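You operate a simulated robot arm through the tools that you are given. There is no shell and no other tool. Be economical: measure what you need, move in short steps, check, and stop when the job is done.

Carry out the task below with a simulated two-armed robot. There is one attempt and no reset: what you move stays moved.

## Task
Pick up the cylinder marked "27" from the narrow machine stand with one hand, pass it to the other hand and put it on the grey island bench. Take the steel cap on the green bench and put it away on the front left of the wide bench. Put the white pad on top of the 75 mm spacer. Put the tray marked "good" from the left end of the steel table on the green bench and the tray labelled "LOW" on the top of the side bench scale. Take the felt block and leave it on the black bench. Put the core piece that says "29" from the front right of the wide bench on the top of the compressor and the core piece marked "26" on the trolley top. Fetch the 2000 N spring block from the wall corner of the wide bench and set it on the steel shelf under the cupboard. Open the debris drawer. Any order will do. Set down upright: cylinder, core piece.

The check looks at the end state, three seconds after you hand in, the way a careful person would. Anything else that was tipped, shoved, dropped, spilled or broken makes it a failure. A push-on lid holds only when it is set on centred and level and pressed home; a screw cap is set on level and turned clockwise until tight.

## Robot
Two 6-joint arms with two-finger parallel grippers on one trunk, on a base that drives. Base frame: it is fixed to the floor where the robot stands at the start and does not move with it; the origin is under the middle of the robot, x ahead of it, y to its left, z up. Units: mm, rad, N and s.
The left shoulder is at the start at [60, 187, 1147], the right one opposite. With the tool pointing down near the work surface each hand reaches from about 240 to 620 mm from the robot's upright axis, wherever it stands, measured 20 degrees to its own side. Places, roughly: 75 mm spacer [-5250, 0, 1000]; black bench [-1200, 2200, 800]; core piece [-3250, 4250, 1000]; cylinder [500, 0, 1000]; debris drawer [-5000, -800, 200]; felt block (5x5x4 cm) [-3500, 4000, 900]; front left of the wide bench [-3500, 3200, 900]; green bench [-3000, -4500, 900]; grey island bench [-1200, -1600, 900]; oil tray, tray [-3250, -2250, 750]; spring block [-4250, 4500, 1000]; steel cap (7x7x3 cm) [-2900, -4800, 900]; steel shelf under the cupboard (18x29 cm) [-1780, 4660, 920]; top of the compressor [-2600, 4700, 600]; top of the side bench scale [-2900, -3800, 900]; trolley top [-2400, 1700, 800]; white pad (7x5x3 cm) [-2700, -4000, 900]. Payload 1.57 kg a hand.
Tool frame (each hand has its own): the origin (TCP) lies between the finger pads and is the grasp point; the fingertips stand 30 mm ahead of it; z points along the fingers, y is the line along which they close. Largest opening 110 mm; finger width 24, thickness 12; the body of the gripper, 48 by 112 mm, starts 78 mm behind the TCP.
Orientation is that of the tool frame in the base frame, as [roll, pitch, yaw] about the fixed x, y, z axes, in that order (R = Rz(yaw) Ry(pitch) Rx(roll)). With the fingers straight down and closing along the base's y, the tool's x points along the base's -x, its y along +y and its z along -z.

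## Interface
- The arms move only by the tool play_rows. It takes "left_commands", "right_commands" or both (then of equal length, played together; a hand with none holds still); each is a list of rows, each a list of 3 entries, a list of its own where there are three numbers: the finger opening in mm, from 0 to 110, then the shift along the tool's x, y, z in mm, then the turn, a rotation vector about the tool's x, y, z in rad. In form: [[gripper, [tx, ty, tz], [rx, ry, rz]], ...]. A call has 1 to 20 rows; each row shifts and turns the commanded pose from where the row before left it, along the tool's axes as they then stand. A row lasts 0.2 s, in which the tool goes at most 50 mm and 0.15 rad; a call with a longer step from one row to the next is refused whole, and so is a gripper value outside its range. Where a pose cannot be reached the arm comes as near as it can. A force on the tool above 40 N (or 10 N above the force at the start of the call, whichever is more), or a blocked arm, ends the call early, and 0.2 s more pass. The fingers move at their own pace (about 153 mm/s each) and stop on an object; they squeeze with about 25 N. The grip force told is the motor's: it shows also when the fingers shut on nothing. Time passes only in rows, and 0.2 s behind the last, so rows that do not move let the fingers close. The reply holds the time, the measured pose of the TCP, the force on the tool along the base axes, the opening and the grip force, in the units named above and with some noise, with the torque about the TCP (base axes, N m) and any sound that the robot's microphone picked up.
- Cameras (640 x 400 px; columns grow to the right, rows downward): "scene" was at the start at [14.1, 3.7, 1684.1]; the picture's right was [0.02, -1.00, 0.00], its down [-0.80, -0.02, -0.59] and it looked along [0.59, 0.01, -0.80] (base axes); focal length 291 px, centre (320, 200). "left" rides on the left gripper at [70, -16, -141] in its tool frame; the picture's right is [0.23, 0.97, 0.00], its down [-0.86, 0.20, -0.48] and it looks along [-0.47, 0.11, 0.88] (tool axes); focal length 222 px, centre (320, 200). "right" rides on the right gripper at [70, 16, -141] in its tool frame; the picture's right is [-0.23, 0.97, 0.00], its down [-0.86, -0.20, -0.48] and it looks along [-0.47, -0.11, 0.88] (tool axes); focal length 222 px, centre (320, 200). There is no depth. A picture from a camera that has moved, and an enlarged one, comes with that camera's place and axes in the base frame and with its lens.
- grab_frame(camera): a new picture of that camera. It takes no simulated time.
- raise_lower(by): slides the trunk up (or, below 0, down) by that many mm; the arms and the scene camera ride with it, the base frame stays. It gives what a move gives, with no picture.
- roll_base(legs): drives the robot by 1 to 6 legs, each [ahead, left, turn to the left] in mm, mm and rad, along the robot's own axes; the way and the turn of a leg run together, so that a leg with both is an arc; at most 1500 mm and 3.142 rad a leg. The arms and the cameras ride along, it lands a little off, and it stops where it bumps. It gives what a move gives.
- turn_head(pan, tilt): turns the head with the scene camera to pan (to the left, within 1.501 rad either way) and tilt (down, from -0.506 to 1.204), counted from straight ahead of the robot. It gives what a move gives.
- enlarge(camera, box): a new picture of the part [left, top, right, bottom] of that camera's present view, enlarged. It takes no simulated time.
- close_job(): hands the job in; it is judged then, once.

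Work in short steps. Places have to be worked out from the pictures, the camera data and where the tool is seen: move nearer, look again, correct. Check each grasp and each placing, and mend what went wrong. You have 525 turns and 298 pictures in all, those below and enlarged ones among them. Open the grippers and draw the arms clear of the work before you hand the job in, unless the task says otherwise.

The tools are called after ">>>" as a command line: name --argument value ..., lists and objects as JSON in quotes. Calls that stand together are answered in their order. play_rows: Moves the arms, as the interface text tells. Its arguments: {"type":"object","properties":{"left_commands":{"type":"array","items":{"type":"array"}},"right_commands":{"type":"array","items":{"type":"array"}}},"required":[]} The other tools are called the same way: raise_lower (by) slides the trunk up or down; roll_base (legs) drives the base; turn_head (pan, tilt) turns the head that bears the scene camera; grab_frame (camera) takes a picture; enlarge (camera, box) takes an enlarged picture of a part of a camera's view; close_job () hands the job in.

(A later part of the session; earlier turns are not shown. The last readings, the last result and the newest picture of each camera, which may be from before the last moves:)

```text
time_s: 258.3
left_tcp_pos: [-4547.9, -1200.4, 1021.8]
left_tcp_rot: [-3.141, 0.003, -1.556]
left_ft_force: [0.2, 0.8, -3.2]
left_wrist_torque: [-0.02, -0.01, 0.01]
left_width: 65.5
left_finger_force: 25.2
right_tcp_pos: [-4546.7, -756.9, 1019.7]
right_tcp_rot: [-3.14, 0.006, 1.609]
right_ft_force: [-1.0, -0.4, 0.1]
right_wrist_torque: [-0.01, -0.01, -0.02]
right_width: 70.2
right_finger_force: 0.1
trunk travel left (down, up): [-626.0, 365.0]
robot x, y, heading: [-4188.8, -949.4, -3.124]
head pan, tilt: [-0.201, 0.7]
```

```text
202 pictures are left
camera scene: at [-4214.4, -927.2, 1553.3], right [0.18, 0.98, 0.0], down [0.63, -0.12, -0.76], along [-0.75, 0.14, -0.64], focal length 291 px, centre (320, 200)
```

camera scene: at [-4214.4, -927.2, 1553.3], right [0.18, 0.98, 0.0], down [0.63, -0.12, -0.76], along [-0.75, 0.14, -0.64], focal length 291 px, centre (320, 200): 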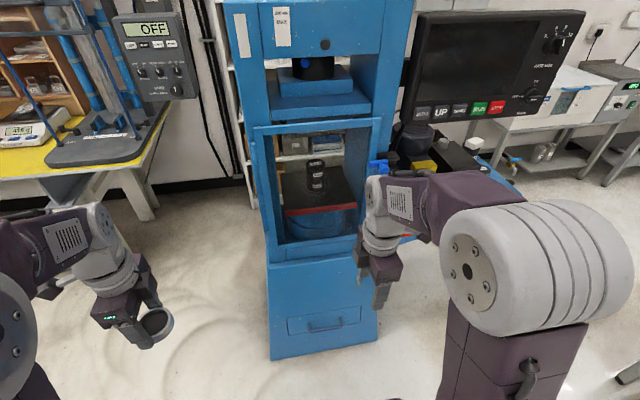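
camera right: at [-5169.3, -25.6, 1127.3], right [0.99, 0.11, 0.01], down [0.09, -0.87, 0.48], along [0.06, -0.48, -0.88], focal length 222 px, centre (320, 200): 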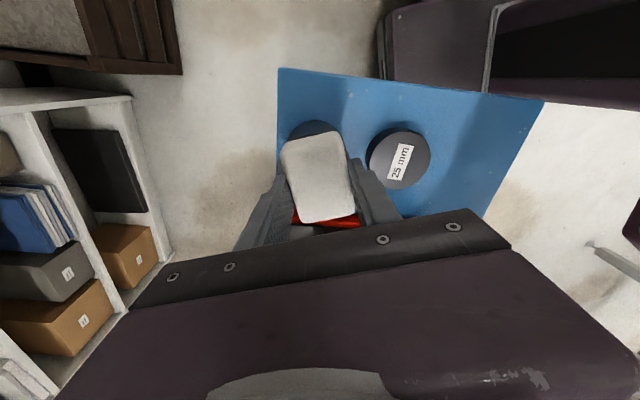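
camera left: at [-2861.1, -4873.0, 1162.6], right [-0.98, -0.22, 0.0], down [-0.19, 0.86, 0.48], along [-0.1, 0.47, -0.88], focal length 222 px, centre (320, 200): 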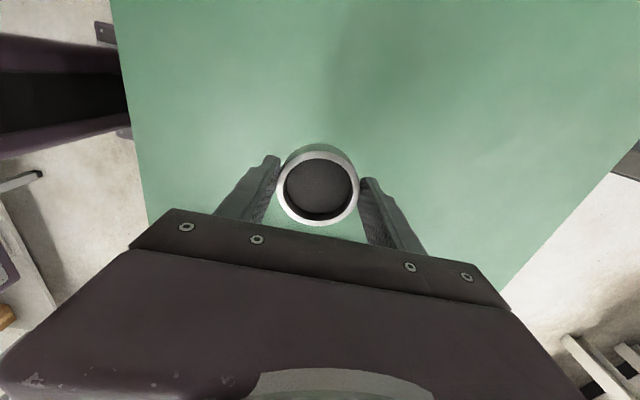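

I lower the trunk in two moves.

>>> raise_lower --by -400

>>> raise_lower --by -150

>>> grab_frame --camera "scene"

>>> grab_frame --camera "right"

```text
time_s: 262.1
left_tcp_pos: [-4548.0, -1201.4, 621.7]
left_tcp_rot: [3.141, 0.002, -1.555]
left_ft_force: [-0.5, 0.0, -3.3]
left_wrist_torque: [-0.01, -0.01, 0.0]
left_width: 65.3
left_finger_force: 25.5
right_tcp_pos: [-4546.9, -756.2, 618.3]
right_tcp_rot: [-3.139, 0.005, 1.608]
right_ft_force: [0.5, 0.1, 0.4]
right_wrist_torque: [0.01, -0.02, 0.0]
right_width: 69.9
right_finger_force: 0.0
trunk travel left (down, up): [-225.0, 765.0]
robot x, y, heading: [-4191.2, -941.0, -3.13]
head pan, tilt: [-0.201, 0.7]
```

```text
time_s: 263.9
left_tcp_pos: [-4547.8, -1200.8, 471.6]
left_tcp_rot: [-3.14, 0.003, -1.555]
left_ft_force: [1.2, 0.0, -3.9]
left_wrist_torque: [-0.02, -0.04, -0.01]
left_width: 65.4
left_finger_force: 25.3
right_tcp_pos: [-4546.7, -757.0, 469.7]
right_tcp_rot: [-3.14, 0.005, 1.609]
right_ft_force: [0.8, -0.4, 0.5]
right_wrist_torque: [-0.01, 0.02, 0.03]
right_width: 70.1
right_finger_force: 0.1
trunk travel left (down, up): [-75.0, 915.0]
robot x, y, heading: [-4191.0, -949.7, -3.126]
head pan, tilt: [-0.201, 0.7]
```

```text
201 pictures are left
camera scene: at [-4214.1, -927.2, 1003.3], right [0.18, 0.98, 0.0], down [0.63, -0.12, -0.76], along [-0.75, 0.14, -0.64], focal length 291 px, centre (320, 200)
```

scene: 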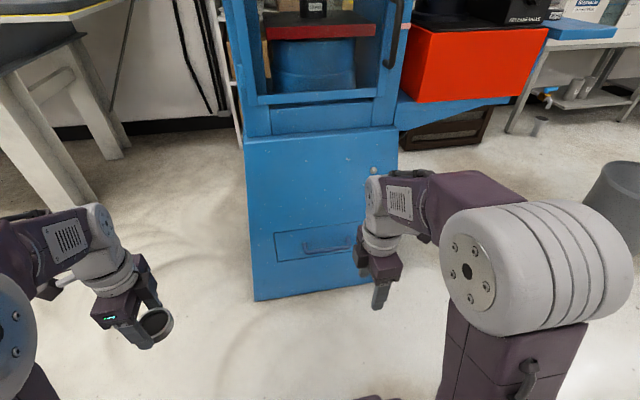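

```text
200 pictures are left
camera right: at [-4533.0, -685.3, 610.8], right [0.98, -0.19, 0.0], down [-0.17, -0.86, 0.48], along [-0.09, -0.48, -0.88], focal length 222 px, centre (320, 200)
```

right: 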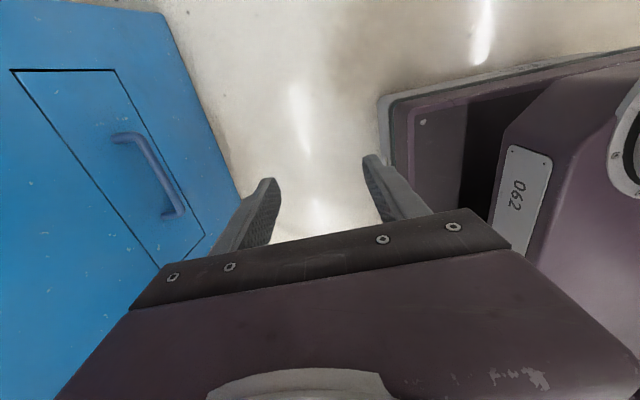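

>>> enlarge --camera "right" --box '[0, 50, 260, 250]'

>>> enlarge --camera "scene" --box '[240, 180, 400, 310]'

```text
2.00 times, centred on (130, 150) of right
camera zoom: at [-4533.0, -685.3, 610.8], right [0.98, -0.19, 0.0], down [-0.17, -0.86, 0.48], along [-0.09, -0.48, -0.88], focal length 444 px, centre (700, 300)
```

zoom: 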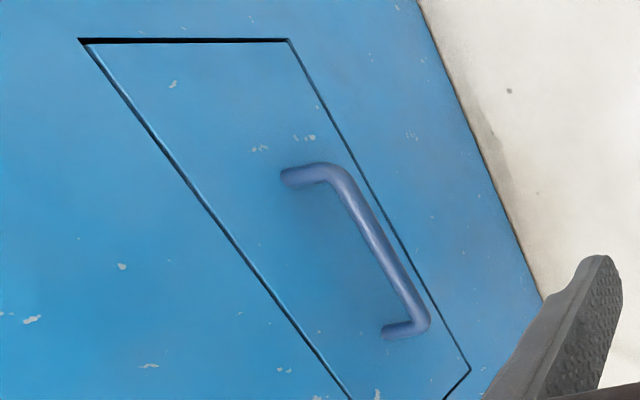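

```text
3.08 times, centred on (320, 245) of scene
camera zoom: at [-4214.1, -927.2, 1003.3], right [0.18, 0.98, 0.0], down [0.63, -0.12, -0.76], along [-0.75, 0.14, -0.64], focal length 896 px, centre (320, 62)
```

zoom: 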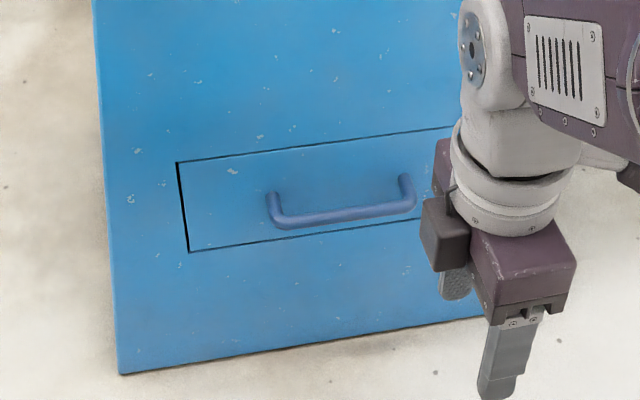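

The handle bar is at about (-4839,-783,245). To let the tilted right hand point west, I lower the trunk fully, turn the robot 0.5 rad right and shift left.

>>> raise_lower --by -70

>>> roll_base --legs '[[0, 0, -0.5], [0, 352, 0]]'

>>> play_rows --right_commands '[[70, [0, -38, 0], [0, 0, 0]], [70, [0, -38, 0], [0, 0, 0]], [70, [0, -38, 0], [0, 0, 0]], [70, [0, -38, 0], [0, 0, 0]], [60, [0, 0, 0], [0, 0, -0.125]], [60, [0, 0, 0], [0, 0, -0.125]], [60, [0, 0, 0], [0, 0, -0.125]], [60, [0, 0, 0], [0, 0, -0.125]], [50, [0, 0, 0], [0.15, 0, 0]], [50, [0, 0, 0], [0.15, 0, 0]], [50, [0, 0, 0], [0.15, 0, 0]], [40, [0, 0, 0], [0.15, 0, 0]], [40, [0, 0, 0], [0.15, 0, 0]], [40, [0, 0, 0], [0.15, 0, 0]], [40, [0, 0, 0], [0.15, 0, 0]]]'

>>> grab_frame --camera "scene"

>>> grab_frame --camera "right"

```text
time_s: 265.0
left_tcp_pos: [-4547.6, -1202.4, 401.4]
left_tcp_rot: [3.142, 0.001, -1.555]
left_ft_force: [0.9, -0.8, -3.9]
left_wrist_torque: [-0.04, 0.0, 0.02]
left_width: 65.3
left_finger_force: 24.9
right_tcp_pos: [-4547.0, -756.6, 399.9]
right_tcp_rot: [-3.14, 0.005, 1.61]
right_ft_force: [0.6, 0.6, 0.6]
right_wrist_torque: [-0.03, -0.01, 0.02]
right_width: 69.9
right_finger_force: 0.0
trunk travel left (down, up): [-5.0, 984.0]
robot x, y, heading: [-4191.0, -945.9, -3.124]
head pan, tilt: [-0.201, 0.7]
```

```text
time_s: 266.8
left_tcp_pos: [-4609.5, -1005.3, 401.5]
left_tcp_rot: [-3.139, 0.002, -1.93]
left_ft_force: [0.1, 0.0, -3.8]
left_wrist_torque: [-0.01, 0.0, 0.0]
left_width: 65.5
left_finger_force: 25.0
right_tcp_pos: [-4444.6, -591.6, 400.9]
right_tcp_rot: [-3.137, 0.007, 1.232]
right_ft_force: [0.0, 0.6, 0.3]
right_wrist_torque: [0.0, 0.04, -0.02]
right_width: 70.0
right_finger_force: 0.2
trunk travel left (down, up): [-5.0, 984.0]
robot x, y, heading: [-4182.6, -895.7, 2.782]
head pan, tilt: [-0.201, 0.7]
stopped in leg 1: the robot was blocked; the commanded pose is now the measured one
```

```text
time_s: 270.0
left_tcp_pos: [-4608.2, -1004.6, 400.7]
left_tcp_rot: [-3.139, 0.0, -1.931]
left_ft_force: [-1.0, 0.6, -4.0]
left_wrist_torque: [-0.01, 0.0, 0.01]
left_width: 65.5
left_finger_force: 25.1
right_tcp_pos: [-4675.6, -565.8, 562.1]
right_tcp_rot: [-2.117, 0.013, 1.725]
right_ft_force: [-0.7, 0.2, -0.1]
right_wrist_torque: [-0.02, -0.04, -0.03]
right_width: 40.0
right_finger_force: 0.1
right hand out of reach, approached as far as the arm can: row 13, 14, 15
trunk travel left (down, up): [-5.0, 984.0]
robot x, y, heading: [-4182.4, -894.4, 2.78]
head pan, tilt: [-0.201, 0.7]
```

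```text
197 pictures are left
camera scene: at [-4198.7, -871.3, 933.2], right [0.53, 0.85, 0.0], down [0.55, -0.34, -0.76], along [-0.65, 0.41, -0.64], focal length 291 px, centre (320, 200)
```

scene: 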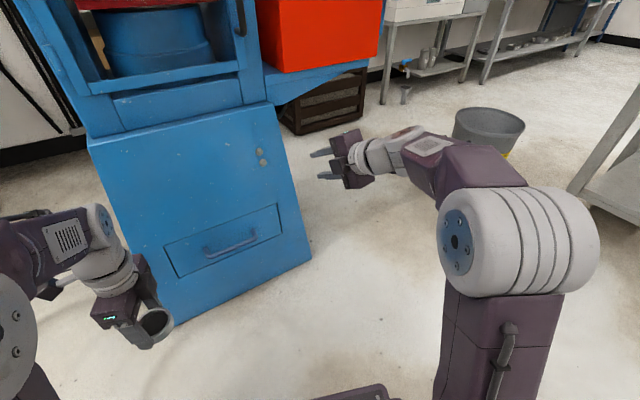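

```text
196 pictures are left
camera right: at [-4559.0, -475.3, 621.0], right [0.54, -0.16, -0.83], down [0.43, -0.79, 0.43], along [-0.72, -0.59, -0.36], focal length 222 px, centre (320, 200)
```

right: 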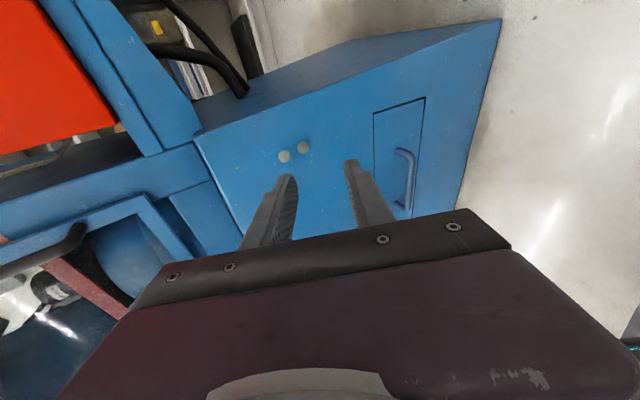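

The turn was blocked by something near the base. I look left and right for what it is.

>>> turn_head --pan 1.5 --tilt 0.7

>>> grab_frame --camera "scene"

>>> turn_head --pan -1.5 --tilt 0.7

>>> grab_frame --camera "scene"

```text
time_s: 271.8
left_tcp_pos: [-4608.7, -1004.3, 401.6]
left_tcp_rot: [-3.14, 0.001, -1.93]
left_ft_force: [-0.2, 0.4, -3.4]
left_wrist_torque: [-0.01, 0.02, -0.01]
left_width: 65.4
left_finger_force: 24.8
right_tcp_pos: [-4674.9, -565.0, 561.7]
right_tcp_rot: [-2.121, 0.011, 1.727]
right_ft_force: [-0.5, -0.6, 0.0]
right_wrist_torque: [0.0, 0.01, -0.03]
right_width: 40.0
right_finger_force: 0.0
trunk travel left (down, up): [-5.0, 984.0]
robot x, y, heading: [-4182.3, -895.9, 2.781]
head pan, tilt: [1.499, 0.7]
```

```text
195 pictures are left
camera scene: at [-4162.2, -993.6, 933.3], right [-0.91, 0.42, 0.0], down [0.27, 0.58, -0.76], along [-0.32, -0.69, -0.64], focal length 291 px, centre (320, 200)
```

scene: 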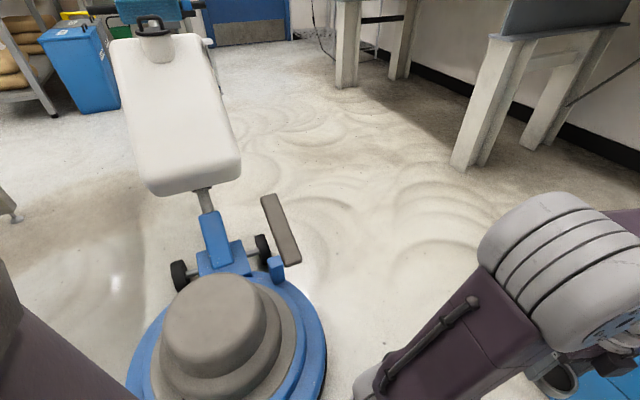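

```text
time_s: 274.4
left_tcp_pos: [-4608.6, -1003.6, 400.5]
left_tcp_rot: [-3.14, 0.001, -1.931]
left_ft_force: [0.7, -0.6, -3.5]
left_wrist_torque: [-0.01, 0.0, 0.04]
left_width: 65.4
left_finger_force: 24.9
right_tcp_pos: [-4675.4, -564.3, 560.9]
right_tcp_rot: [-2.121, 0.012, 1.723]
right_ft_force: [0.1, 0.2, -0.2]
right_wrist_torque: [0.01, -0.03, -0.01]
right_width: 40.0
right_finger_force: 0.1
trunk travel left (down, up): [-5.0, 984.0]
robot x, y, heading: [-4181.7, -895.9, 2.777]
head pan, tilt: [-1.499, 0.7]
```

```text
194 pictures are left
camera scene: at [-4102.6, -835.0, 933.3], right [0.96, -0.28, 0.0], down [-0.18, -0.62, -0.77], along [0.22, 0.73, -0.64], focal length 291 px, centre (320, 200)
```

scene: 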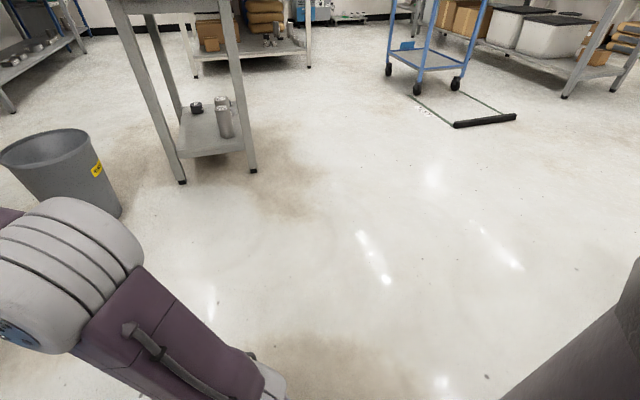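

The floor polisher stands just behind my left rear corner and stopped the turn. I turn back away from it, shift north and lower the right hand, keeping its tilt.

>>> roll_base --legs '[[0, 0, 0.36], [0, -100, 0]]'

>>> play_rows --right_commands '[[40, [0, 37, 22], [0, 0, 0]], [40, [0, 37, 22], [0, 0, 0]], [40, [0, 37, 22], [0, 0, 0]], [40, [0, 37, 22], [0, 0, 0]], [40, [0, 37, 22], [0, 0, 0]], [40, [0, 37, 22], [0, 0, 0]]]'

>>> grab_frame --camera "right"

```text
time_s: 276.6
left_tcp_pos: [-4542.2, -1050.2, 402.0]
left_tcp_rot: [-3.14, 0.001, -1.564]
left_ft_force: [0.4, 0.2, -3.9]
left_wrist_torque: [-0.01, -0.02, 0.0]
left_width: 65.5
left_finger_force: 24.8
right_tcp_pos: [-4762.6, -662.9, 562.3]
right_tcp_rot: [-2.118, 0.011, 2.09]
right_ft_force: [0.4, -0.3, -0.7]
right_wrist_torque: [0.04, 0.02, 0.01]
right_width: 40.0
right_finger_force: 0.0
trunk travel left (down, up): [-5.0, 984.0]
robot x, y, heading: [-4181.2, -797.3, -3.137]
head pan, tilt: [-1.499, 0.7]
```

```text
time_s: 278.1
left_tcp_pos: [-4542.5, -1049.6, 403.1]
left_tcp_rot: [-3.141, 0.002, -1.568]
left_ft_force: [-0.4, 0.3, -4.2]
left_wrist_torque: [-0.02, 0.02, 0.03]
left_width: 65.5
left_finger_force: 25.4
right_tcp_pos: [-4867.9, -705.3, 480.8]
right_tcp_rot: [-2.125, 0.011, 2.095]
right_ft_force: [16.0, 1.6, 7.5]
right_wrist_torque: [-0.11, 0.45, 0.11]
right_width: 37.9
right_finger_force: 0.1
right hand out of reach, approached as far as the arm can: row 1, 2, 3, 4, 5, 6
trunk travel left (down, up): [-5.0, 984.0]
robot x, y, heading: [-4179.7, -800.0, -3.135]
head pan, tilt: [-1.499, 0.7]
stopped in row 6 (right hand): the force on the tool passed its limit (the readings are from after the stop); the commanded pose is now the measured one
```

```text
193 pictures are left
camera right: at [-4791.3, -578.6, 539.8], right [0.56, 0.05, -0.83], down [0.69, -0.58, 0.43], along [-0.46, -0.81, -0.36], focal length 222 px, centre (320, 200)
```

right: 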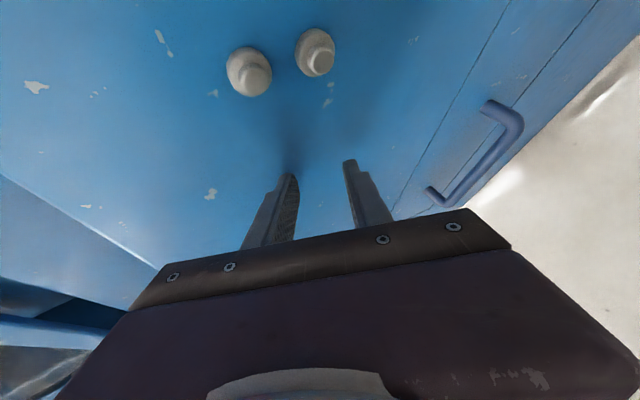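

The tip lightly touched the machine face because the tilted arm slides outward as it goes down. I back the base off 110 mm; the tilted hand needs to work nearly extended.

>>> roll_base --legs '[[-110, 0, 0]]'

>>> play_rows --right_commands '[[40, [0, 37, 22], [0, 0, 0]], [40, [0, 37, 22], [0, 0, 0]], [40, [0, 37, 22], [0, 0, 0]], [40, [0, 37, 22], [0, 0, 0]]]'

```text
time_s: 279.2
left_tcp_pos: [-4434.8, -1049.9, 401.0]
left_tcp_rot: [-3.139, 0.003, -1.565]
left_ft_force: [0.0, 0.0, -3.1]
left_wrist_torque: [0.0, 0.03, 0.02]
left_width: 65.4
left_finger_force: 24.9
right_tcp_pos: [-4761.3, -705.5, 478.2]
right_tcp_rot: [-2.129, 0.015, 2.095]
right_ft_force: [0.5, 0.9, -0.6]
right_wrist_torque: [0.01, -0.03, -0.04]
right_width: 39.8
right_finger_force: 0.1
trunk travel left (down, up): [-5.0, 984.0]
robot x, y, heading: [-4079.2, -797.2, -3.139]
head pan, tilt: [-1.499, 0.7]
```

```text
time_s: 280.2
left_tcp_pos: [-4436.4, -1049.9, 400.9]
left_tcp_rot: [-3.14, 0.002, -1.564]
left_ft_force: [0.0, 0.6, -3.4]
left_wrist_torque: [0.0, 0.02, 0.01]
left_width: 65.4
left_finger_force: 24.9
right_tcp_pos: [-4834.0, -717.2, 348.3]
right_tcp_rot: [-2.13, 0.016, 2.094]
right_ft_force: [0.0, -0.4, -0.2]
right_wrist_torque: [0.0, 0.0, 0.01]
right_width: 40.1
right_finger_force: 0.1
right hand out of reach, approached as far as the arm can: row 1, 2, 3, 4
trunk travel left (down, up): [-5.0, 984.0]
robot x, y, heading: [-4075.1, -797.1, -3.136]
head pan, tilt: [-1.499, 0.7]
```

>>> roll_base --legs '[[-110, 0, 0]]'

>>> play_rows --right_commands '[[40, [0, 37, 22], [0, 0, 0]], [40, [0, 37, 22], [0, 0, 0]], [40, [0, 20, 12], [0, 0, 0]]]'

>>> grab_frame --camera "right"

```text
time_s: 281.4
left_tcp_pos: [-4324.5, -1048.6, 400.1]
left_tcp_rot: [-3.14, 0.002, -1.565]
left_ft_force: [-0.3, 0.2, -3.4]
left_wrist_torque: [0.01, 0.02, 0.02]
left_width: 65.4
left_finger_force: 24.8
right_tcp_pos: [-4722.9, -717.0, 347.8]
right_tcp_rot: [-2.133, 0.015, 2.098]
right_ft_force: [-0.5, 0.6, -0.5]
right_wrist_torque: [-0.01, 0.02, 0.01]
right_width: 40.0
right_finger_force: 0.0
trunk travel left (down, up): [-5.0, 984.0]
robot x, y, heading: [-3967.8, -796.7, -3.134]
head pan, tilt: [-1.499, 0.7]
```

```text
time_s: 282.2
left_tcp_pos: [-4325.1, -1049.2, 400.2]
left_tcp_rot: [-3.14, 0.001, -1.564]
left_ft_force: [0.2, 0.3, -3.8]
left_wrist_torque: [-0.02, -0.03, 0.01]
left_width: 65.4
left_finger_force: 25.4
right_tcp_pos: [-4733.2, -718.2, 240.0]
right_tcp_rot: [-2.132, 0.017, 2.095]
right_ft_force: [-0.6, -0.4, 0.0]
right_wrist_torque: [0.03, 0.0, 0.0]
right_width: 40.0
right_finger_force: 0.1
right hand out of reach, approached as far as the arm can: row 1, 2
trunk travel left (down, up): [-5.0, 984.0]
robot x, y, heading: [-3964.1, -794.0, -3.131]
head pan, tilt: [-1.499, 0.7]
```

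```text
192 pictures are left
camera right: at [-4657.4, -593.1, 300.3], right [0.57, 0.05, -0.82], down [0.68, -0.58, 0.44], along [-0.46, -0.81, -0.37], focal length 222 px, centre (320, 200)
```

right: 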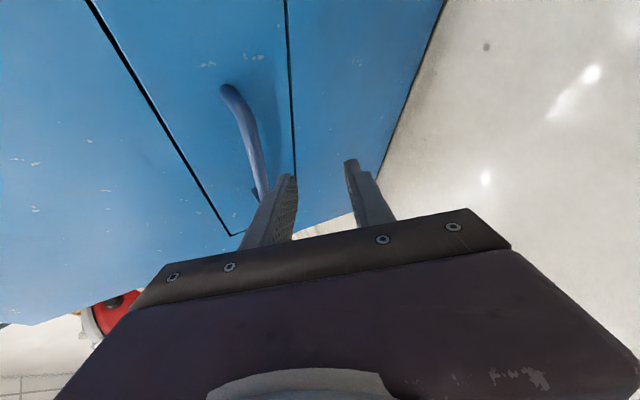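

Now the hand is at the right height range; the bar is at z of about 258. I raise 25 mm, shift the base 40 mm left and advance 55 mm, then look.

>>> play_rows --right_commands '[[44, [0, -11, -7], [0, 0, 0]], [44, [0, -10, -6], [0, 0, 0]]]'

>>> roll_base --legs '[[0, 40, 0], [50, 0, 0]]'

>>> grab_frame --camera "right"

>>> turn_head --pan -0.1 --tilt 0.5

>>> grab_frame --camera "scene"

```text
time_s: 282.8
left_tcp_pos: [-4323.6, -1048.2, 401.0]
left_tcp_rot: [-3.139, 0.002, -1.564]
left_ft_force: [-0.5, -0.1, -3.2]
left_wrist_torque: [-0.06, -0.01, 0.01]
left_width: 65.2
left_finger_force: 24.4
right_tcp_pos: [-4733.9, -717.9, 263.7]
right_tcp_rot: [-2.134, 0.016, 2.096]
right_ft_force: [0.9, -0.1, 0.8]
right_wrist_torque: [0.03, 0.0, 0.0]
right_width: 44.0
right_finger_force: 0.1
trunk travel left (down, up): [-5.0, 984.0]
robot x, y, heading: [-3962.3, -799.6, -3.135]
head pan, tilt: [-1.499, 0.7]
```

```text
time_s: 284.2
left_tcp_pos: [-4373.3, -1089.1, 401.2]
left_tcp_rot: [-3.14, 0.001, -1.562]
left_ft_force: [-0.5, 0.0, -3.9]
left_wrist_torque: [-0.01, 0.03, 0.02]
left_width: 65.4
left_finger_force: 24.7
right_tcp_pos: [-4783.0, -760.4, 264.5]
right_tcp_rot: [-2.134, 0.016, 2.097]
right_ft_force: [-1.1, 0.0, 0.6]
right_wrist_torque: [-0.03, 0.03, -0.01]
right_width: 44.0
right_finger_force: 0.1
trunk travel left (down, up): [-5.0, 984.0]
robot x, y, heading: [-4012.6, -836.3, -3.135]
head pan, tilt: [-1.499, 0.7]
```

```text
191 pictures are left
camera right: at [-4707.8, -633.3, 325.1], right [0.57, 0.05, -0.82], down [0.68, -0.58, 0.44], along [-0.46, -0.81, -0.37], focal length 222 px, centre (320, 200)
```

right: 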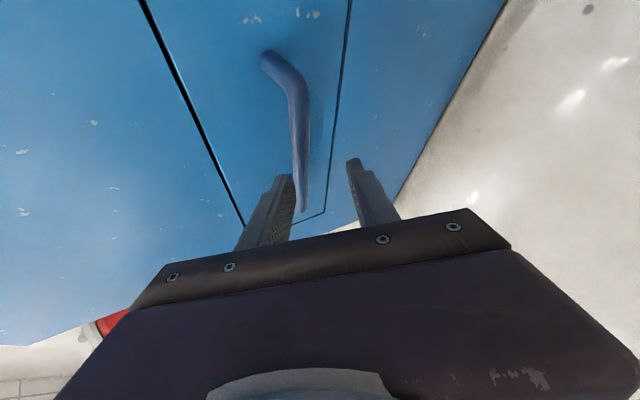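

```text
time_s: 285.8
left_tcp_pos: [-4373.0, -1090.5, 400.6]
left_tcp_rot: [-3.14, 0.002, -1.562]
left_ft_force: [0.2, 0.4, -3.1]
left_wrist_torque: [-0.01, 0.03, 0.01]
left_width: 65.9
left_finger_force: 25.4
right_tcp_pos: [-4783.7, -759.4, 265.0]
right_tcp_rot: [-2.134, 0.016, 2.095]
right_ft_force: [0.0, 0.4, 0.4]
right_wrist_torque: [0.01, -0.01, -0.02]
right_width: 44.0
right_finger_force: 0.0
trunk travel left (down, up): [-5.0, 984.0]
robot x, y, heading: [-4014.7, -835.6, -3.133]
head pan, tilt: [-0.099, 0.499]
```

```text
190 pictures are left
camera scene: at [-4045.5, -825.9, 951.0], right [0.09, 1.0, 0.0], down [0.48, -0.04, -0.88], along [-0.87, 0.08, -0.48], focal length 291 px, centre (320, 200)
```

scene: 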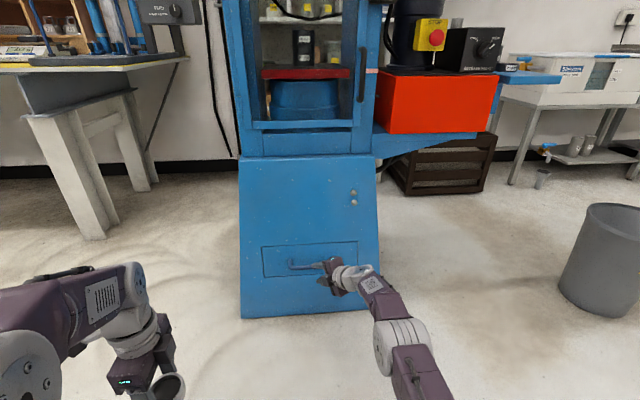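

The bar lies between the finger lines, slightly below centre. I lower 3 mm, narrow the opening to 36 and advance 38 mm.

>>> play_rows --right_commands '[[36, [0, 2.5, 1.5], [0, 0, 0]], [36, [0, 0, 0], [0, 0, 0]]]'

>>> roll_base --legs '[[36, 0, 0]]'

>>> grab_frame --camera "right"

>>> enlarge --camera "scene" --box '[270, 230, 390, 310]'

```text
time_s: 286.4
left_tcp_pos: [-4373.5, -1089.9, 401.6]
left_tcp_rot: [-3.141, 0.001, -1.562]
left_ft_force: [0.3, -0.6, -3.7]
left_wrist_torque: [-0.02, 0.0, -0.01]
left_width: 65.4
left_finger_force: 25.1
right_tcp_pos: [-4783.1, -759.3, 261.4]
right_tcp_rot: [-2.131, 0.017, 2.096]
right_ft_force: [0.1, -0.2, 0.7]
right_wrist_torque: [0.0, 0.0, -0.01]
right_width: 36.1
right_finger_force: 0.1
trunk travel left (down, up): [-5.0, 984.0]
robot x, y, heading: [-4016.9, -833.9, -3.132]
head pan, tilt: [-0.099, 0.499]
```

```text
time_s: 287.2
left_tcp_pos: [-4410.0, -1089.8, 400.9]
left_tcp_rot: [-3.141, 0.003, -1.564]
left_ft_force: [0.8, 0.0, -3.1]
left_wrist_torque: [-0.02, 0.0, -0.02]
left_width: 65.6
left_finger_force: 24.9
right_tcp_pos: [-4820.4, -759.2, 260.6]
right_tcp_rot: [-2.133, 0.016, 2.097]
right_ft_force: [0.6, -0.2, -0.4]
right_wrist_torque: [-0.01, 0.0, 0.02]
right_width: 36.0
right_finger_force: 0.0
trunk travel left (down, up): [-5.0, 984.0]
robot x, y, heading: [-4050.8, -836.1, -3.135]
head pan, tilt: [-0.099, 0.499]
```

```text
189 pictures are left
camera right: at [-4744.6, -633.4, 321.9], right [0.57, 0.05, -0.82], down [0.68, -0.58, 0.44], along [-0.46, -0.81, -0.37], focal length 222 px, centre (320, 200)
```

right: 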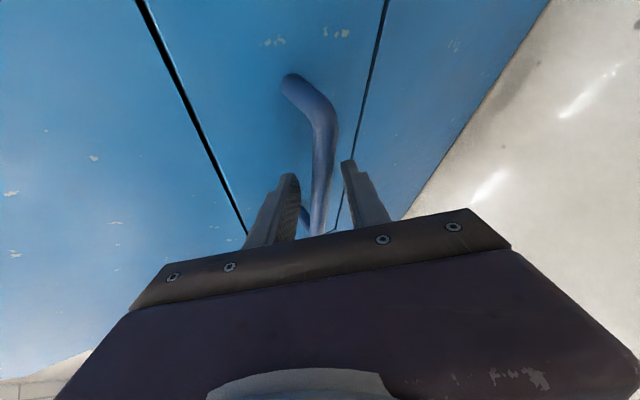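

```text
5.00 times, centred on (330, 270) of scene
camera zoom: at [-4082.3, -826.2, 951.0], right [0.09, 1.0, 0.0], down [0.48, -0.04, -0.88], along [-0.87, 0.08, -0.48], focal length 1456 px, centre (270, -150)
```

zoom: 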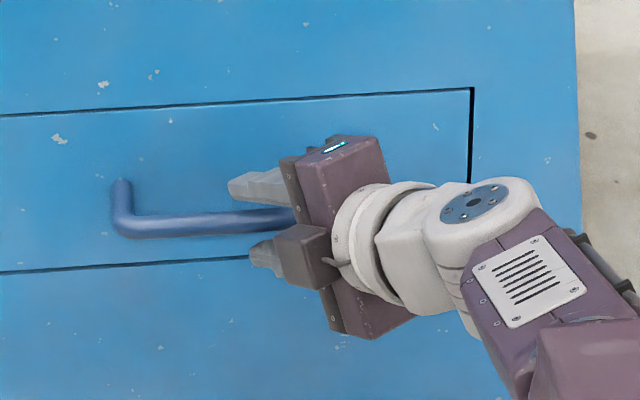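

The bar now lies between the two fingers. I close on it.

>>> play_rows --right_commands '[[0, [0, 0, 0], [0, 0, 0]], [0, [0, 0, 0], [0, 0, 0]], [0, [0, 0, 0], [0, 0, 0]]]'

>>> grab_frame --camera "right"

```text
time_s: 288.0
left_tcp_pos: [-4411.0, -1088.2, 400.3]
left_tcp_rot: [-3.139, 0.002, -1.564]
left_ft_force: [0.2, 0.7, -4.2]
left_wrist_torque: [-0.02, 0.03, 0.03]
left_width: 65.5
left_finger_force: 25.3
right_tcp_pos: [-4820.3, -758.0, 262.3]
right_tcp_rot: [-2.132, 0.018, 2.092]
right_ft_force: [6.3, 1.1, -2.3]
right_wrist_torque: [-1.17, -0.13, -0.55]
right_width: 23.0
right_finger_force: 35.1
trunk travel left (down, up): [-5.0, 984.0]
robot x, y, heading: [-4051.9, -835.9, -3.131]
head pan, tilt: [-0.099, 0.499]
```

```text
187 pictures are left
camera right: at [-4744.4, -633.2, 321.3], right [0.57, 0.05, -0.82], down [0.68, -0.58, 0.44], along [-0.46, -0.81, -0.37], focal length 222 px, centre (320, 200)
```

right: 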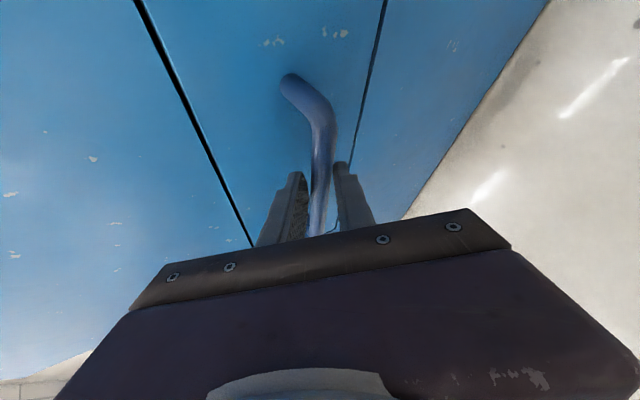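

The bar is gripped at 23 mm. I pull by backing the base.

>>> roll_base --legs '[[-60, 0, 0]]'

>>> enlarge --camera "scene" --box '[230, 210, 400, 330]'

```text
time_s: 289.0
left_tcp_pos: [-4350.0, -1089.9, 401.2]
left_tcp_rot: [-3.138, 0.001, -1.563]
left_ft_force: [-0.6, -0.1, -3.8]
left_wrist_torque: [-0.01, -0.05, -0.01]
left_width: 65.3
left_finger_force: 24.6
right_tcp_pos: [-4760.0, -758.6, 260.7]
right_tcp_rot: [-2.132, 0.016, 2.095]
right_ft_force: [-0.9, -2.6, -2.5]
right_wrist_torque: [-0.81, -0.06, -0.82]
right_width: 22.9
right_finger_force: 34.7
trunk travel left (down, up): [-5.0, 984.0]
robot x, y, heading: [-3988.0, -835.0, -3.137]
head pan, tilt: [-0.099, 0.499]
```

```text
3.33 times, centred on (315, 270) of scene
camera zoom: at [-4021.8, -825.6, 951.0], right [0.09, 1.0, 0.0], down [0.48, -0.04, -0.88], along [-0.87, 0.08, -0.48], focal length 970 px, centre (337, -33)
```

zoom: 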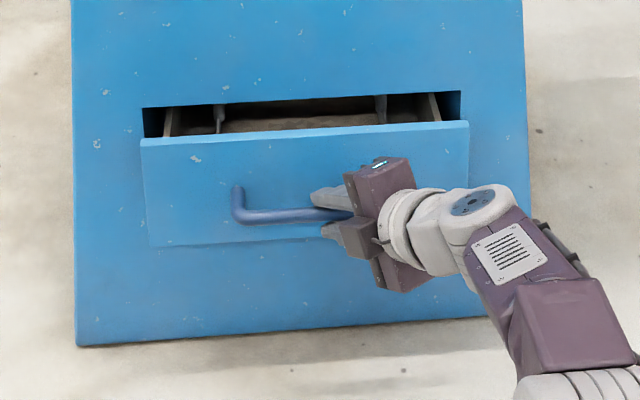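

The drawer is opening. I pull it further.

>>> roll_base --legs '[[-120, 0, 0]]'

>>> enlarge --camera "scene" --box '[210, 190, 420, 340]'

```text
time_s: 290.2
left_tcp_pos: [-4227.8, -1088.5, 401.2]
left_tcp_rot: [-3.137, 0.002, -1.562]
left_ft_force: [-0.9, -0.2, -4.1]
left_wrist_torque: [-0.03, -0.01, 0.01]
left_width: 65.3
left_finger_force: 25.5
right_tcp_pos: [-4635.9, -759.1, 261.1]
right_tcp_rot: [-2.133, 0.017, 2.098]
right_ft_force: [0.7, -4.7, -2.8]
right_wrist_torque: [-0.95, -0.04, -0.71]
right_width: 22.8
right_finger_force: 35.4
trunk travel left (down, up): [-5.0, 984.0]
robot x, y, heading: [-3870.6, -834.0, -3.134]
head pan, tilt: [-0.099, 0.499]
```

```text
2.67 times, centred on (315, 265) of scene
camera zoom: at [-3899.8, -824.8, 951.0], right [0.09, 1.0, 0.0], down [0.48, -0.04, -0.88], along [-0.87, 0.08, -0.48], focal length 776 px, centre (333, 27)
```

zoom: 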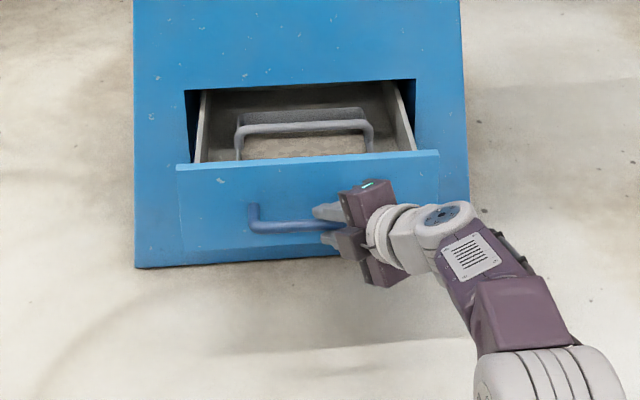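

180 mm open. I pull a little more, watching for a stop.

>>> roll_base --legs '[[-50, 0, 0]]'

>>> roll_base --legs '[[-40, 0, 0]]'

>>> enlarge --camera "scene" --box '[210, 190, 420, 340]'

```text
time_s: 291.2
left_tcp_pos: [-4176.6, -1088.4, 400.7]
left_tcp_rot: [-3.136, 0.002, -1.562]
left_ft_force: [0.2, -0.3, -3.0]
left_wrist_torque: [-0.04, 0.04, 0.01]
left_width: 65.5
left_finger_force: 24.5
right_tcp_pos: [-4586.4, -758.5, 260.4]
right_tcp_rot: [-2.132, 0.017, 2.098]
right_ft_force: [-1.2, -3.2, -2.0]
right_wrist_torque: [-1.08, -0.09, -0.69]
right_width: 23.0
right_finger_force: 35.1
trunk travel left (down, up): [-5.0, 984.0]
robot x, y, heading: [-3819.8, -833.4, -3.132]
head pan, tilt: [-0.099, 0.499]
```

```text
time_s: 292.0
left_tcp_pos: [-4135.8, -1089.3, 401.1]
left_tcp_rot: [-3.137, 0.002, -1.563]
left_ft_force: [-0.9, 0.2, -2.8]
left_wrist_torque: [-0.03, 0.01, 0.0]
left_width: 65.2
left_finger_force: 24.8
right_tcp_pos: [-4545.5, -759.2, 261.4]
right_tcp_rot: [-2.134, 0.017, 2.097]
right_ft_force: [0.4, 0.0, -2.3]
right_wrist_torque: [-1.1, -0.06, -0.83]
right_width: 23.2
right_finger_force: 36.0
trunk travel left (down, up): [-5.0, 984.0]
robot x, y, heading: [-3778.5, -833.8, -3.132]
head pan, tilt: [-0.099, 0.499]
```

```text
2.67 times, centred on (315, 265) of scene
camera zoom: at [-3808.4, -824.0, 951.0], right [0.09, 1.0, 0.0], down [0.48, -0.04, -0.88], along [-0.87, 0.08, -0.48], focal length 776 px, centre (333, 27)
```

zoom: 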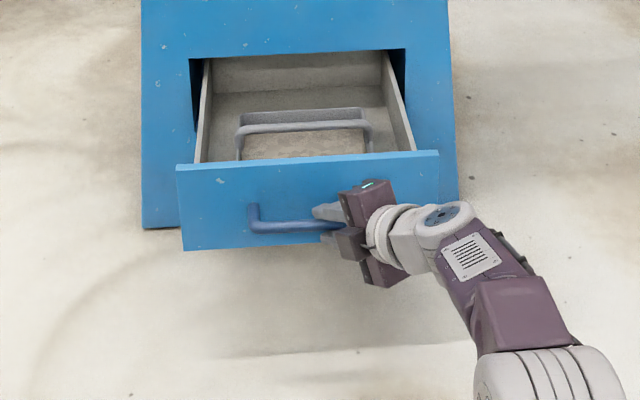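

The drawer is about 270 mm open and its back wall is visible, so that is enough. I release and back away.

>>> play_rows --right_commands '[[36, [0, 0, 0], [0, 0, 0]], [50, [0, 0, 0], [0, 0, 0]], [50, [0, 0, 0], [0, 0, 0]]]'

>>> roll_base --legs '[[-80, 0, 0]]'

>>> enlarge --camera "scene" --box '[210, 190, 420, 340]'

```text
time_s: 292.8
left_tcp_pos: [-4136.7, -1087.8, 402.1]
left_tcp_rot: [-3.138, 0.002, -1.563]
left_ft_force: [0.1, 0.0, -2.8]
left_wrist_torque: [-0.01, -0.01, 0.01]
left_width: 65.3
left_finger_force: 24.6
right_tcp_pos: [-4544.3, -759.9, 262.5]
right_tcp_rot: [-2.132, 0.017, 2.098]
right_ft_force: [0.1, 0.5, 0.7]
right_wrist_torque: [-0.01, 0.02, 0.02]
right_width: 50.2
right_finger_force: 0.0
trunk travel left (down, up): [-5.0, 984.0]
robot x, y, heading: [-3776.6, -831.7, -3.132]
head pan, tilt: [-0.099, 0.499]
```

```text
time_s: 293.9
left_tcp_pos: [-4055.2, -1087.2, 401.2]
left_tcp_rot: [-3.138, 0.002, -1.563]
left_ft_force: [0.1, -0.1, -2.5]
left_wrist_torque: [0.02, 0.0, 0.02]
left_width: 65.7
left_finger_force: 25.0
right_tcp_pos: [-4465.4, -757.8, 261.5]
right_tcp_rot: [-2.133, 0.017, 2.097]
right_ft_force: [1.2, 0.8, 0.4]
right_wrist_torque: [-0.01, -0.02, 0.0]
right_width: 50.1
right_finger_force: 0.1
trunk travel left (down, up): [-5.0, 984.0]
robot x, y, heading: [-3694.8, -831.7, -3.138]
head pan, tilt: [-0.099, 0.499]
```

```text
2.67 times, centred on (315, 265) of scene
camera zoom: at [-3727.9, -823.6, 951.0], right [0.09, 1.0, 0.0], down [0.48, -0.04, -0.88], along [-0.87, 0.08, -0.48], focal length 776 px, centre (333, 27)
```

zoom: 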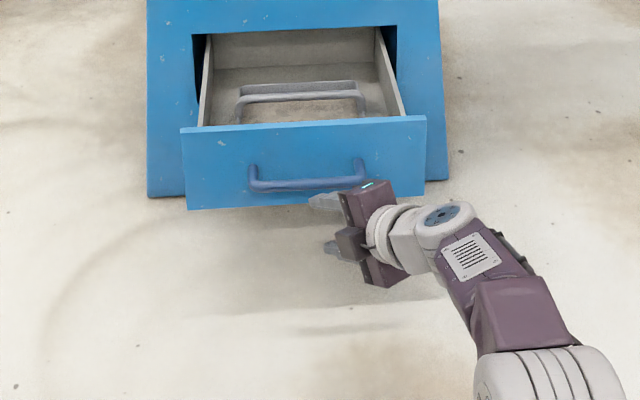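

The drawer stays open. I raise the trunk and restore the right hand to a vertical, standard pose.

>>> raise_lower --by 400

>>> raise_lower --by 250

>>> play_rows --right_commands '[[50, [0, 0, -40], [0, 0, 0]], [50, [0, 0, -40], [0, 0, 0]], [50, [0, 0, -40], [0, 0, 0]], [50, [0, 10, -20], [-0.146, 0, 0]], [50, [0, 10, -20], [-0.146, 0, 0]], [50, [0, 10, 0], [-0.146, 0, 0]], [50, [0, 10, 0], [-0.146, 0, 0]], [50, [0, 10, 0], [-0.146, 0, 0]], [50, [0, 10, 0], [-0.146, 0, 0]], [50, [0, 0, 0], [-0.14, 0, 0]]]'

>>> turn_head --pan -0.3 --tilt 0.7

>>> grab_frame --camera "scene"

```text
time_s: 297.7
left_tcp_pos: [-4055.2, -1086.2, 800.6]
left_tcp_rot: [-3.137, 0.003, -1.563]
left_ft_force: [0.5, 0.0, -4.2]
left_wrist_torque: [0.01, -0.01, 0.03]
left_width: 65.6
left_finger_force: 25.0
right_tcp_pos: [-4465.5, -758.3, 661.3]
right_tcp_rot: [-2.134, 0.018, 2.097]
right_ft_force: [0.3, -0.5, -0.3]
right_wrist_torque: [0.0, 0.01, 0.01]
right_width: 50.1
right_finger_force: 0.0
trunk travel left (down, up): [-406.0, 584.0]
robot x, y, heading: [-3696.3, -834.6, -3.132]
head pan, tilt: [-0.099, 0.499]
```

```text
time_s: 300.3
left_tcp_pos: [-4055.5, -1087.0, 1051.2]
left_tcp_rot: [-3.14, 0.002, -1.562]
left_ft_force: [-0.2, -0.1, -3.9]
left_wrist_torque: [0.0, 0.01, -0.01]
left_width: 65.7
left_finger_force: 24.9
right_tcp_pos: [-4465.2, -758.9, 911.1]
right_tcp_rot: [-2.134, 0.02, 2.098]
right_ft_force: [0.5, -0.1, 0.1]
right_wrist_torque: [0.01, -0.02, -0.02]
right_width: 50.2
right_finger_force: 0.0
trunk travel left (down, up): [-656.0, 334.0]
robot x, y, heading: [-3698.4, -837.2, -3.133]
head pan, tilt: [-0.099, 0.499]
```

```text
time_s: 302.5
left_tcp_pos: [-4055.7, -1088.0, 1050.7]
left_tcp_rot: [-3.139, 0.001, -1.561]
left_ft_force: [-1.1, 0.1, -2.6]
left_wrist_torque: [0.02, -0.03, -0.02]
left_width: 65.5
left_finger_force: 24.5
right_tcp_pos: [-4286.5, -663.7, 969.4]
right_tcp_rot: [3.13, 0.018, 2.097]
right_ft_force: [-0.3, 0.1, -0.7]
right_wrist_torque: [0.03, 0.01, 0.0]
right_width: 50.3
right_finger_force: 0.2
right hand out of reach, approached as far as the arm can: row 1, 2, 3, 6, 7, 8, 9, 10
trunk travel left (down, up): [-656.0, 334.0]
robot x, y, heading: [-3696.7, -832.5, -3.134]
head pan, tilt: [-0.099, 0.499]
```

```text
time_s: 303.2
left_tcp_pos: [-4055.4, -1086.8, 1050.4]
left_tcp_rot: [-3.137, 0.0, -1.562]
left_ft_force: [-0.8, 0.3, -4.0]
left_wrist_torque: [-0.04, 0.0, -0.02]
left_width: 65.3
left_finger_force: 25.1
right_tcp_pos: [-4288.1, -663.9, 970.4]
right_tcp_rot: [3.135, 0.018, 2.097]
right_ft_force: [-0.2, 0.1, 0.4]
right_wrist_torque: [-0.02, 0.0, 0.01]
right_width: 50.0
right_finger_force: 0.0
trunk travel left (down, up): [-656.0, 334.0]
robot x, y, heading: [-3697.6, -830.9, -3.135]
head pan, tilt: [-0.3, 0.7]
```

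```text
182 pictures are left
camera scene: at [-3718.9, -807.5, 1583.3], right [0.29, 0.96, 0.0], down [0.62, -0.18, -0.77], along [-0.73, 0.22, -0.64], focal length 291 px, centre (320, 200)
```

scene: 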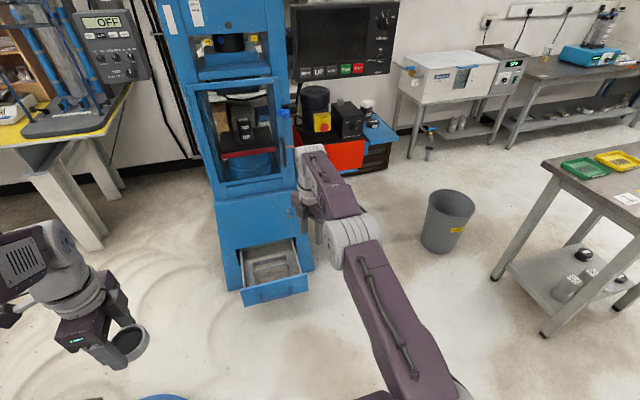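

The right elbow went straight again, so I use the same recovery: tilt the tool back and pull it in toward the robot.

>>> play_rows --right_commands '[[50, [0, 0, 0], [-0.112, -0.065, 0]], [50, [0, 0, 0], [-0.112, -0.065, 0]], [50, [0, 0, 0], [-0.112, -0.065, 0]], [50, [0, 0, 0], [-0.112, -0.065, 0]], [50, [-20, 34, 8], [0, 0, 0]], [50, [-20, 34, 8], [0, 0, 0]], [50, [-20, 34, 8], [0, 0, 0]], [50, [-20, 34, 8], [0, 0, 0]]]'

>>> grab_frame --camera "scene"

```text
time_s: 305.0
left_tcp_pos: [-4054.2, -1088.6, 1051.6]
left_tcp_rot: [-3.141, 0.001, -1.562]
left_ft_force: [0.6, -0.3, -3.5]
left_wrist_torque: [0.0, 0.05, 0.0]
left_width: 65.4
left_finger_force: 24.8
right_tcp_pos: [-4021.3, -658.7, 1012.7]
right_tcp_rot: [2.678, 0.266, 2.04]
right_ft_force: [0.2, 0.4, 0.5]
right_wrist_torque: [-0.01, 0.05, -0.02]
right_width: 50.0
right_finger_force: 0.0
right hand out of reach, approached as far as the arm can: row 1, 2, 3, 4
trunk travel left (down, up): [-656.0, 334.0]
robot x, y, heading: [-3693.8, -834.0, -3.133]
head pan, tilt: [-0.3, 0.7]
```

```text
181 pictures are left
camera scene: at [-3715.9, -807.6, 1583.3], right [0.29, 0.96, 0.0], down [0.62, -0.19, -0.77], along [-0.73, 0.22, -0.64], focal length 291 px, centre (320, 200)
```

scene: 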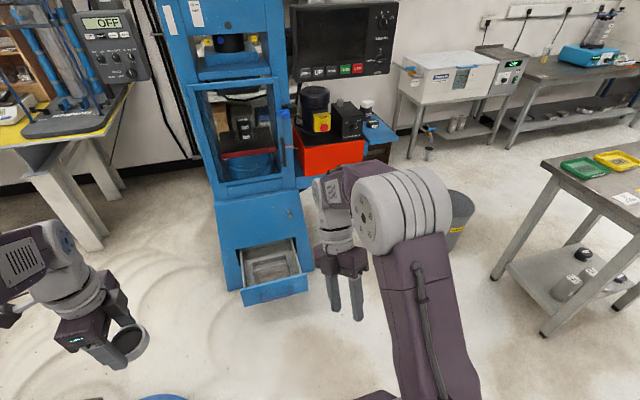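

Recovered. I level the tool and return the yaw to standard.

>>> play_rows --right_commands '[[50, [0, 0, 0], [0.1138, 0.0673, 0]], [50, [0, 0, 0], [0.1138, 0.0673, 0]], [50, [0, 0, 0], [0.1138, 0.0673, 0]], [50, [0, 0, 0], [0.1138, 0.0673, 0]], [80, [0, 0, 0], [0, 0, 0.1394]], [80, [0, 0, 0], [0, 0, 0.1394]], [80, [0, 0, 0], [0, 0, 0.1394]], [80, [0, 0, 0], [0, 0, 0.1394]], [80, [0, 0, 0], [0, 0, 0.1394]], [80, [0, 0, 0], [0, 0, 0.1394]], [80, [0, 0, 0], [0, 0, 0.1394]], [80, [0, 0, 0], [0, 0, 0.1394]], [80, [0, 0, 0], [0, 0, 0.1394]], [80, [0, 0, 0], [0, 0, 0.1394]], [80, [0, 0, 0], [0, 0, 0.1394]], [80, [0, 0, 0], [0, 0, 0.1394]], [80, [0, 0, 0], [0, 0, 0.1394]], [80, [0, 0, 0], [0, 0, 0.1394]], [80, [0, 0, 0], [0, 0, 0.1394]]]'

>>> turn_head --pan -1.4 --tilt 0.35

>>> grab_frame --camera "scene"

```text
time_s: 309.0
left_tcp_pos: [-4054.8, -1087.7, 1051.2]
left_tcp_rot: [-3.139, 0.001, -1.563]
left_ft_force: [0.7, -0.2, -2.6]
left_wrist_torque: [-0.04, -0.01, -0.02]
left_width: 65.3
left_finger_force: 25.3
right_tcp_pos: [-4022.7, -659.8, 1012.1]
right_tcp_rot: [3.134, -0.003, 0.005]
right_ft_force: [-0.5, 0.8, -0.4]
right_wrist_torque: [-0.01, 0.03, -0.03]
right_width: 80.2
right_finger_force: 0.0
trunk travel left (down, up): [-656.0, 334.0]
robot x, y, heading: [-3696.1, -832.1, -3.136]
head pan, tilt: [-0.3, 0.7]
```

```text
time_s: 310.4
left_tcp_pos: [-4055.8, -1087.2, 1050.8]
left_tcp_rot: [-3.141, 0.002, -1.561]
left_ft_force: [-1.4, -0.5, -3.9]
left_wrist_torque: [-0.04, 0.01, -0.04]
left_width: 65.3
left_finger_force: 25.4
right_tcp_pos: [-4023.3, -661.1, 1013.0]
right_tcp_rot: [3.134, -0.004, 0.008]
right_ft_force: [0.4, 0.0, -0.1]
right_wrist_torque: [0.02, 0.0, -0.01]
right_width: 79.9
right_finger_force: 0.0
trunk travel left (down, up): [-656.0, 334.0]
robot x, y, heading: [-3696.6, -835.0, -3.137]
head pan, tilt: [-1.4, 0.351]
```

```text
180 pictures are left
camera scene: at [-3654.0, -740.4, 1614.7], right [0.98, 0.18, 0.0], down [0.06, -0.34, -0.94], along [-0.17, 0.92, -0.34], focal length 291 px, centre (320, 200)
```

scene: 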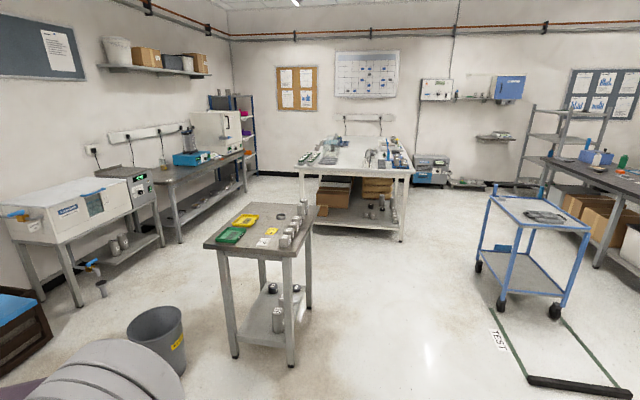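

I see the white wide bench, the blue trolley, the compressor and shelves to the north. I drive out north, turn to face north and approach for a better look.

>>> roll_base --legs '[[0, -700, 0], [0, 0, -1.571], [0, -550, 0], [900, 0, 0]]'

>>> turn_head --pan 0 --tilt 0.4

>>> grab_frame --camera "scene"

```text
time_s: 325.1
left_tcp_pos: [-3396.1, 1117.4, 1051.5]
left_tcp_rot: [-3.14, 0.001, 3.127]
left_ft_force: [0.4, -0.6, -4.1]
left_wrist_torque: [0.03, 0.0, 0.05]
left_width: 65.5
left_finger_force: 24.7
right_tcp_pos: [-2968.4, 1076.9, 1012.3]
right_tcp_rot: [3.135, -0.002, -1.585]
right_ft_force: [-0.4, -0.2, -0.4]
right_wrist_torque: [-0.01, 0.01, -0.02]
right_width: 80.0
right_finger_force: 0.0
trunk travel left (down, up): [-656.0, 334.0]
robot x, y, heading: [-3149.6, 752.4, 1.557]
head pan, tilt: [-1.4, 0.351]
```

```text
time_s: 326.6
left_tcp_pos: [-3396.3, 1118.2, 1051.6]
left_tcp_rot: [-3.139, 0.002, 3.129]
left_ft_force: [0.4, -1.0, -3.7]
left_wrist_torque: [-0.03, 0.03, 0.01]
left_width: 65.1
left_finger_force: 25.3
right_tcp_pos: [-2969.0, 1076.9, 1013.4]
right_tcp_rot: [3.135, -0.002, -1.585]
right_ft_force: [-0.2, -0.4, -0.3]
right_wrist_torque: [-0.01, 0.01, -0.02]
right_width: 79.9
right_finger_force: 0.0
trunk travel left (down, up): [-656.0, 334.0]
robot x, y, heading: [-3149.5, 754.6, 1.564]
head pan, tilt: [0.0, 0.4]
```

```text
179 pictures are left
camera scene: at [-3149.7, 789.3, 1610.1], right [1.0, -0.01, 0.0], down [-0.01, -0.39, -0.92], along [0.01, 0.92, -0.39], focal length 291 px, centre (320, 200)
```

scene: 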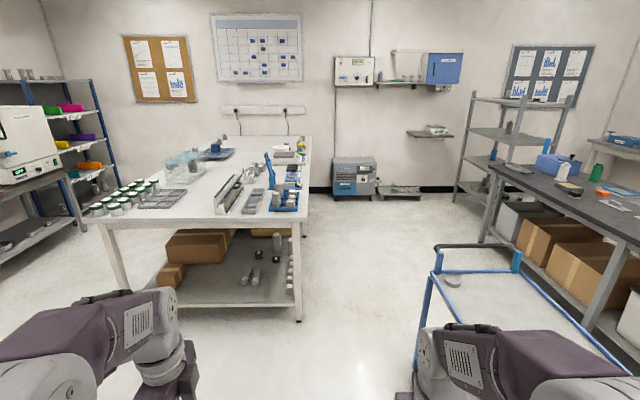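

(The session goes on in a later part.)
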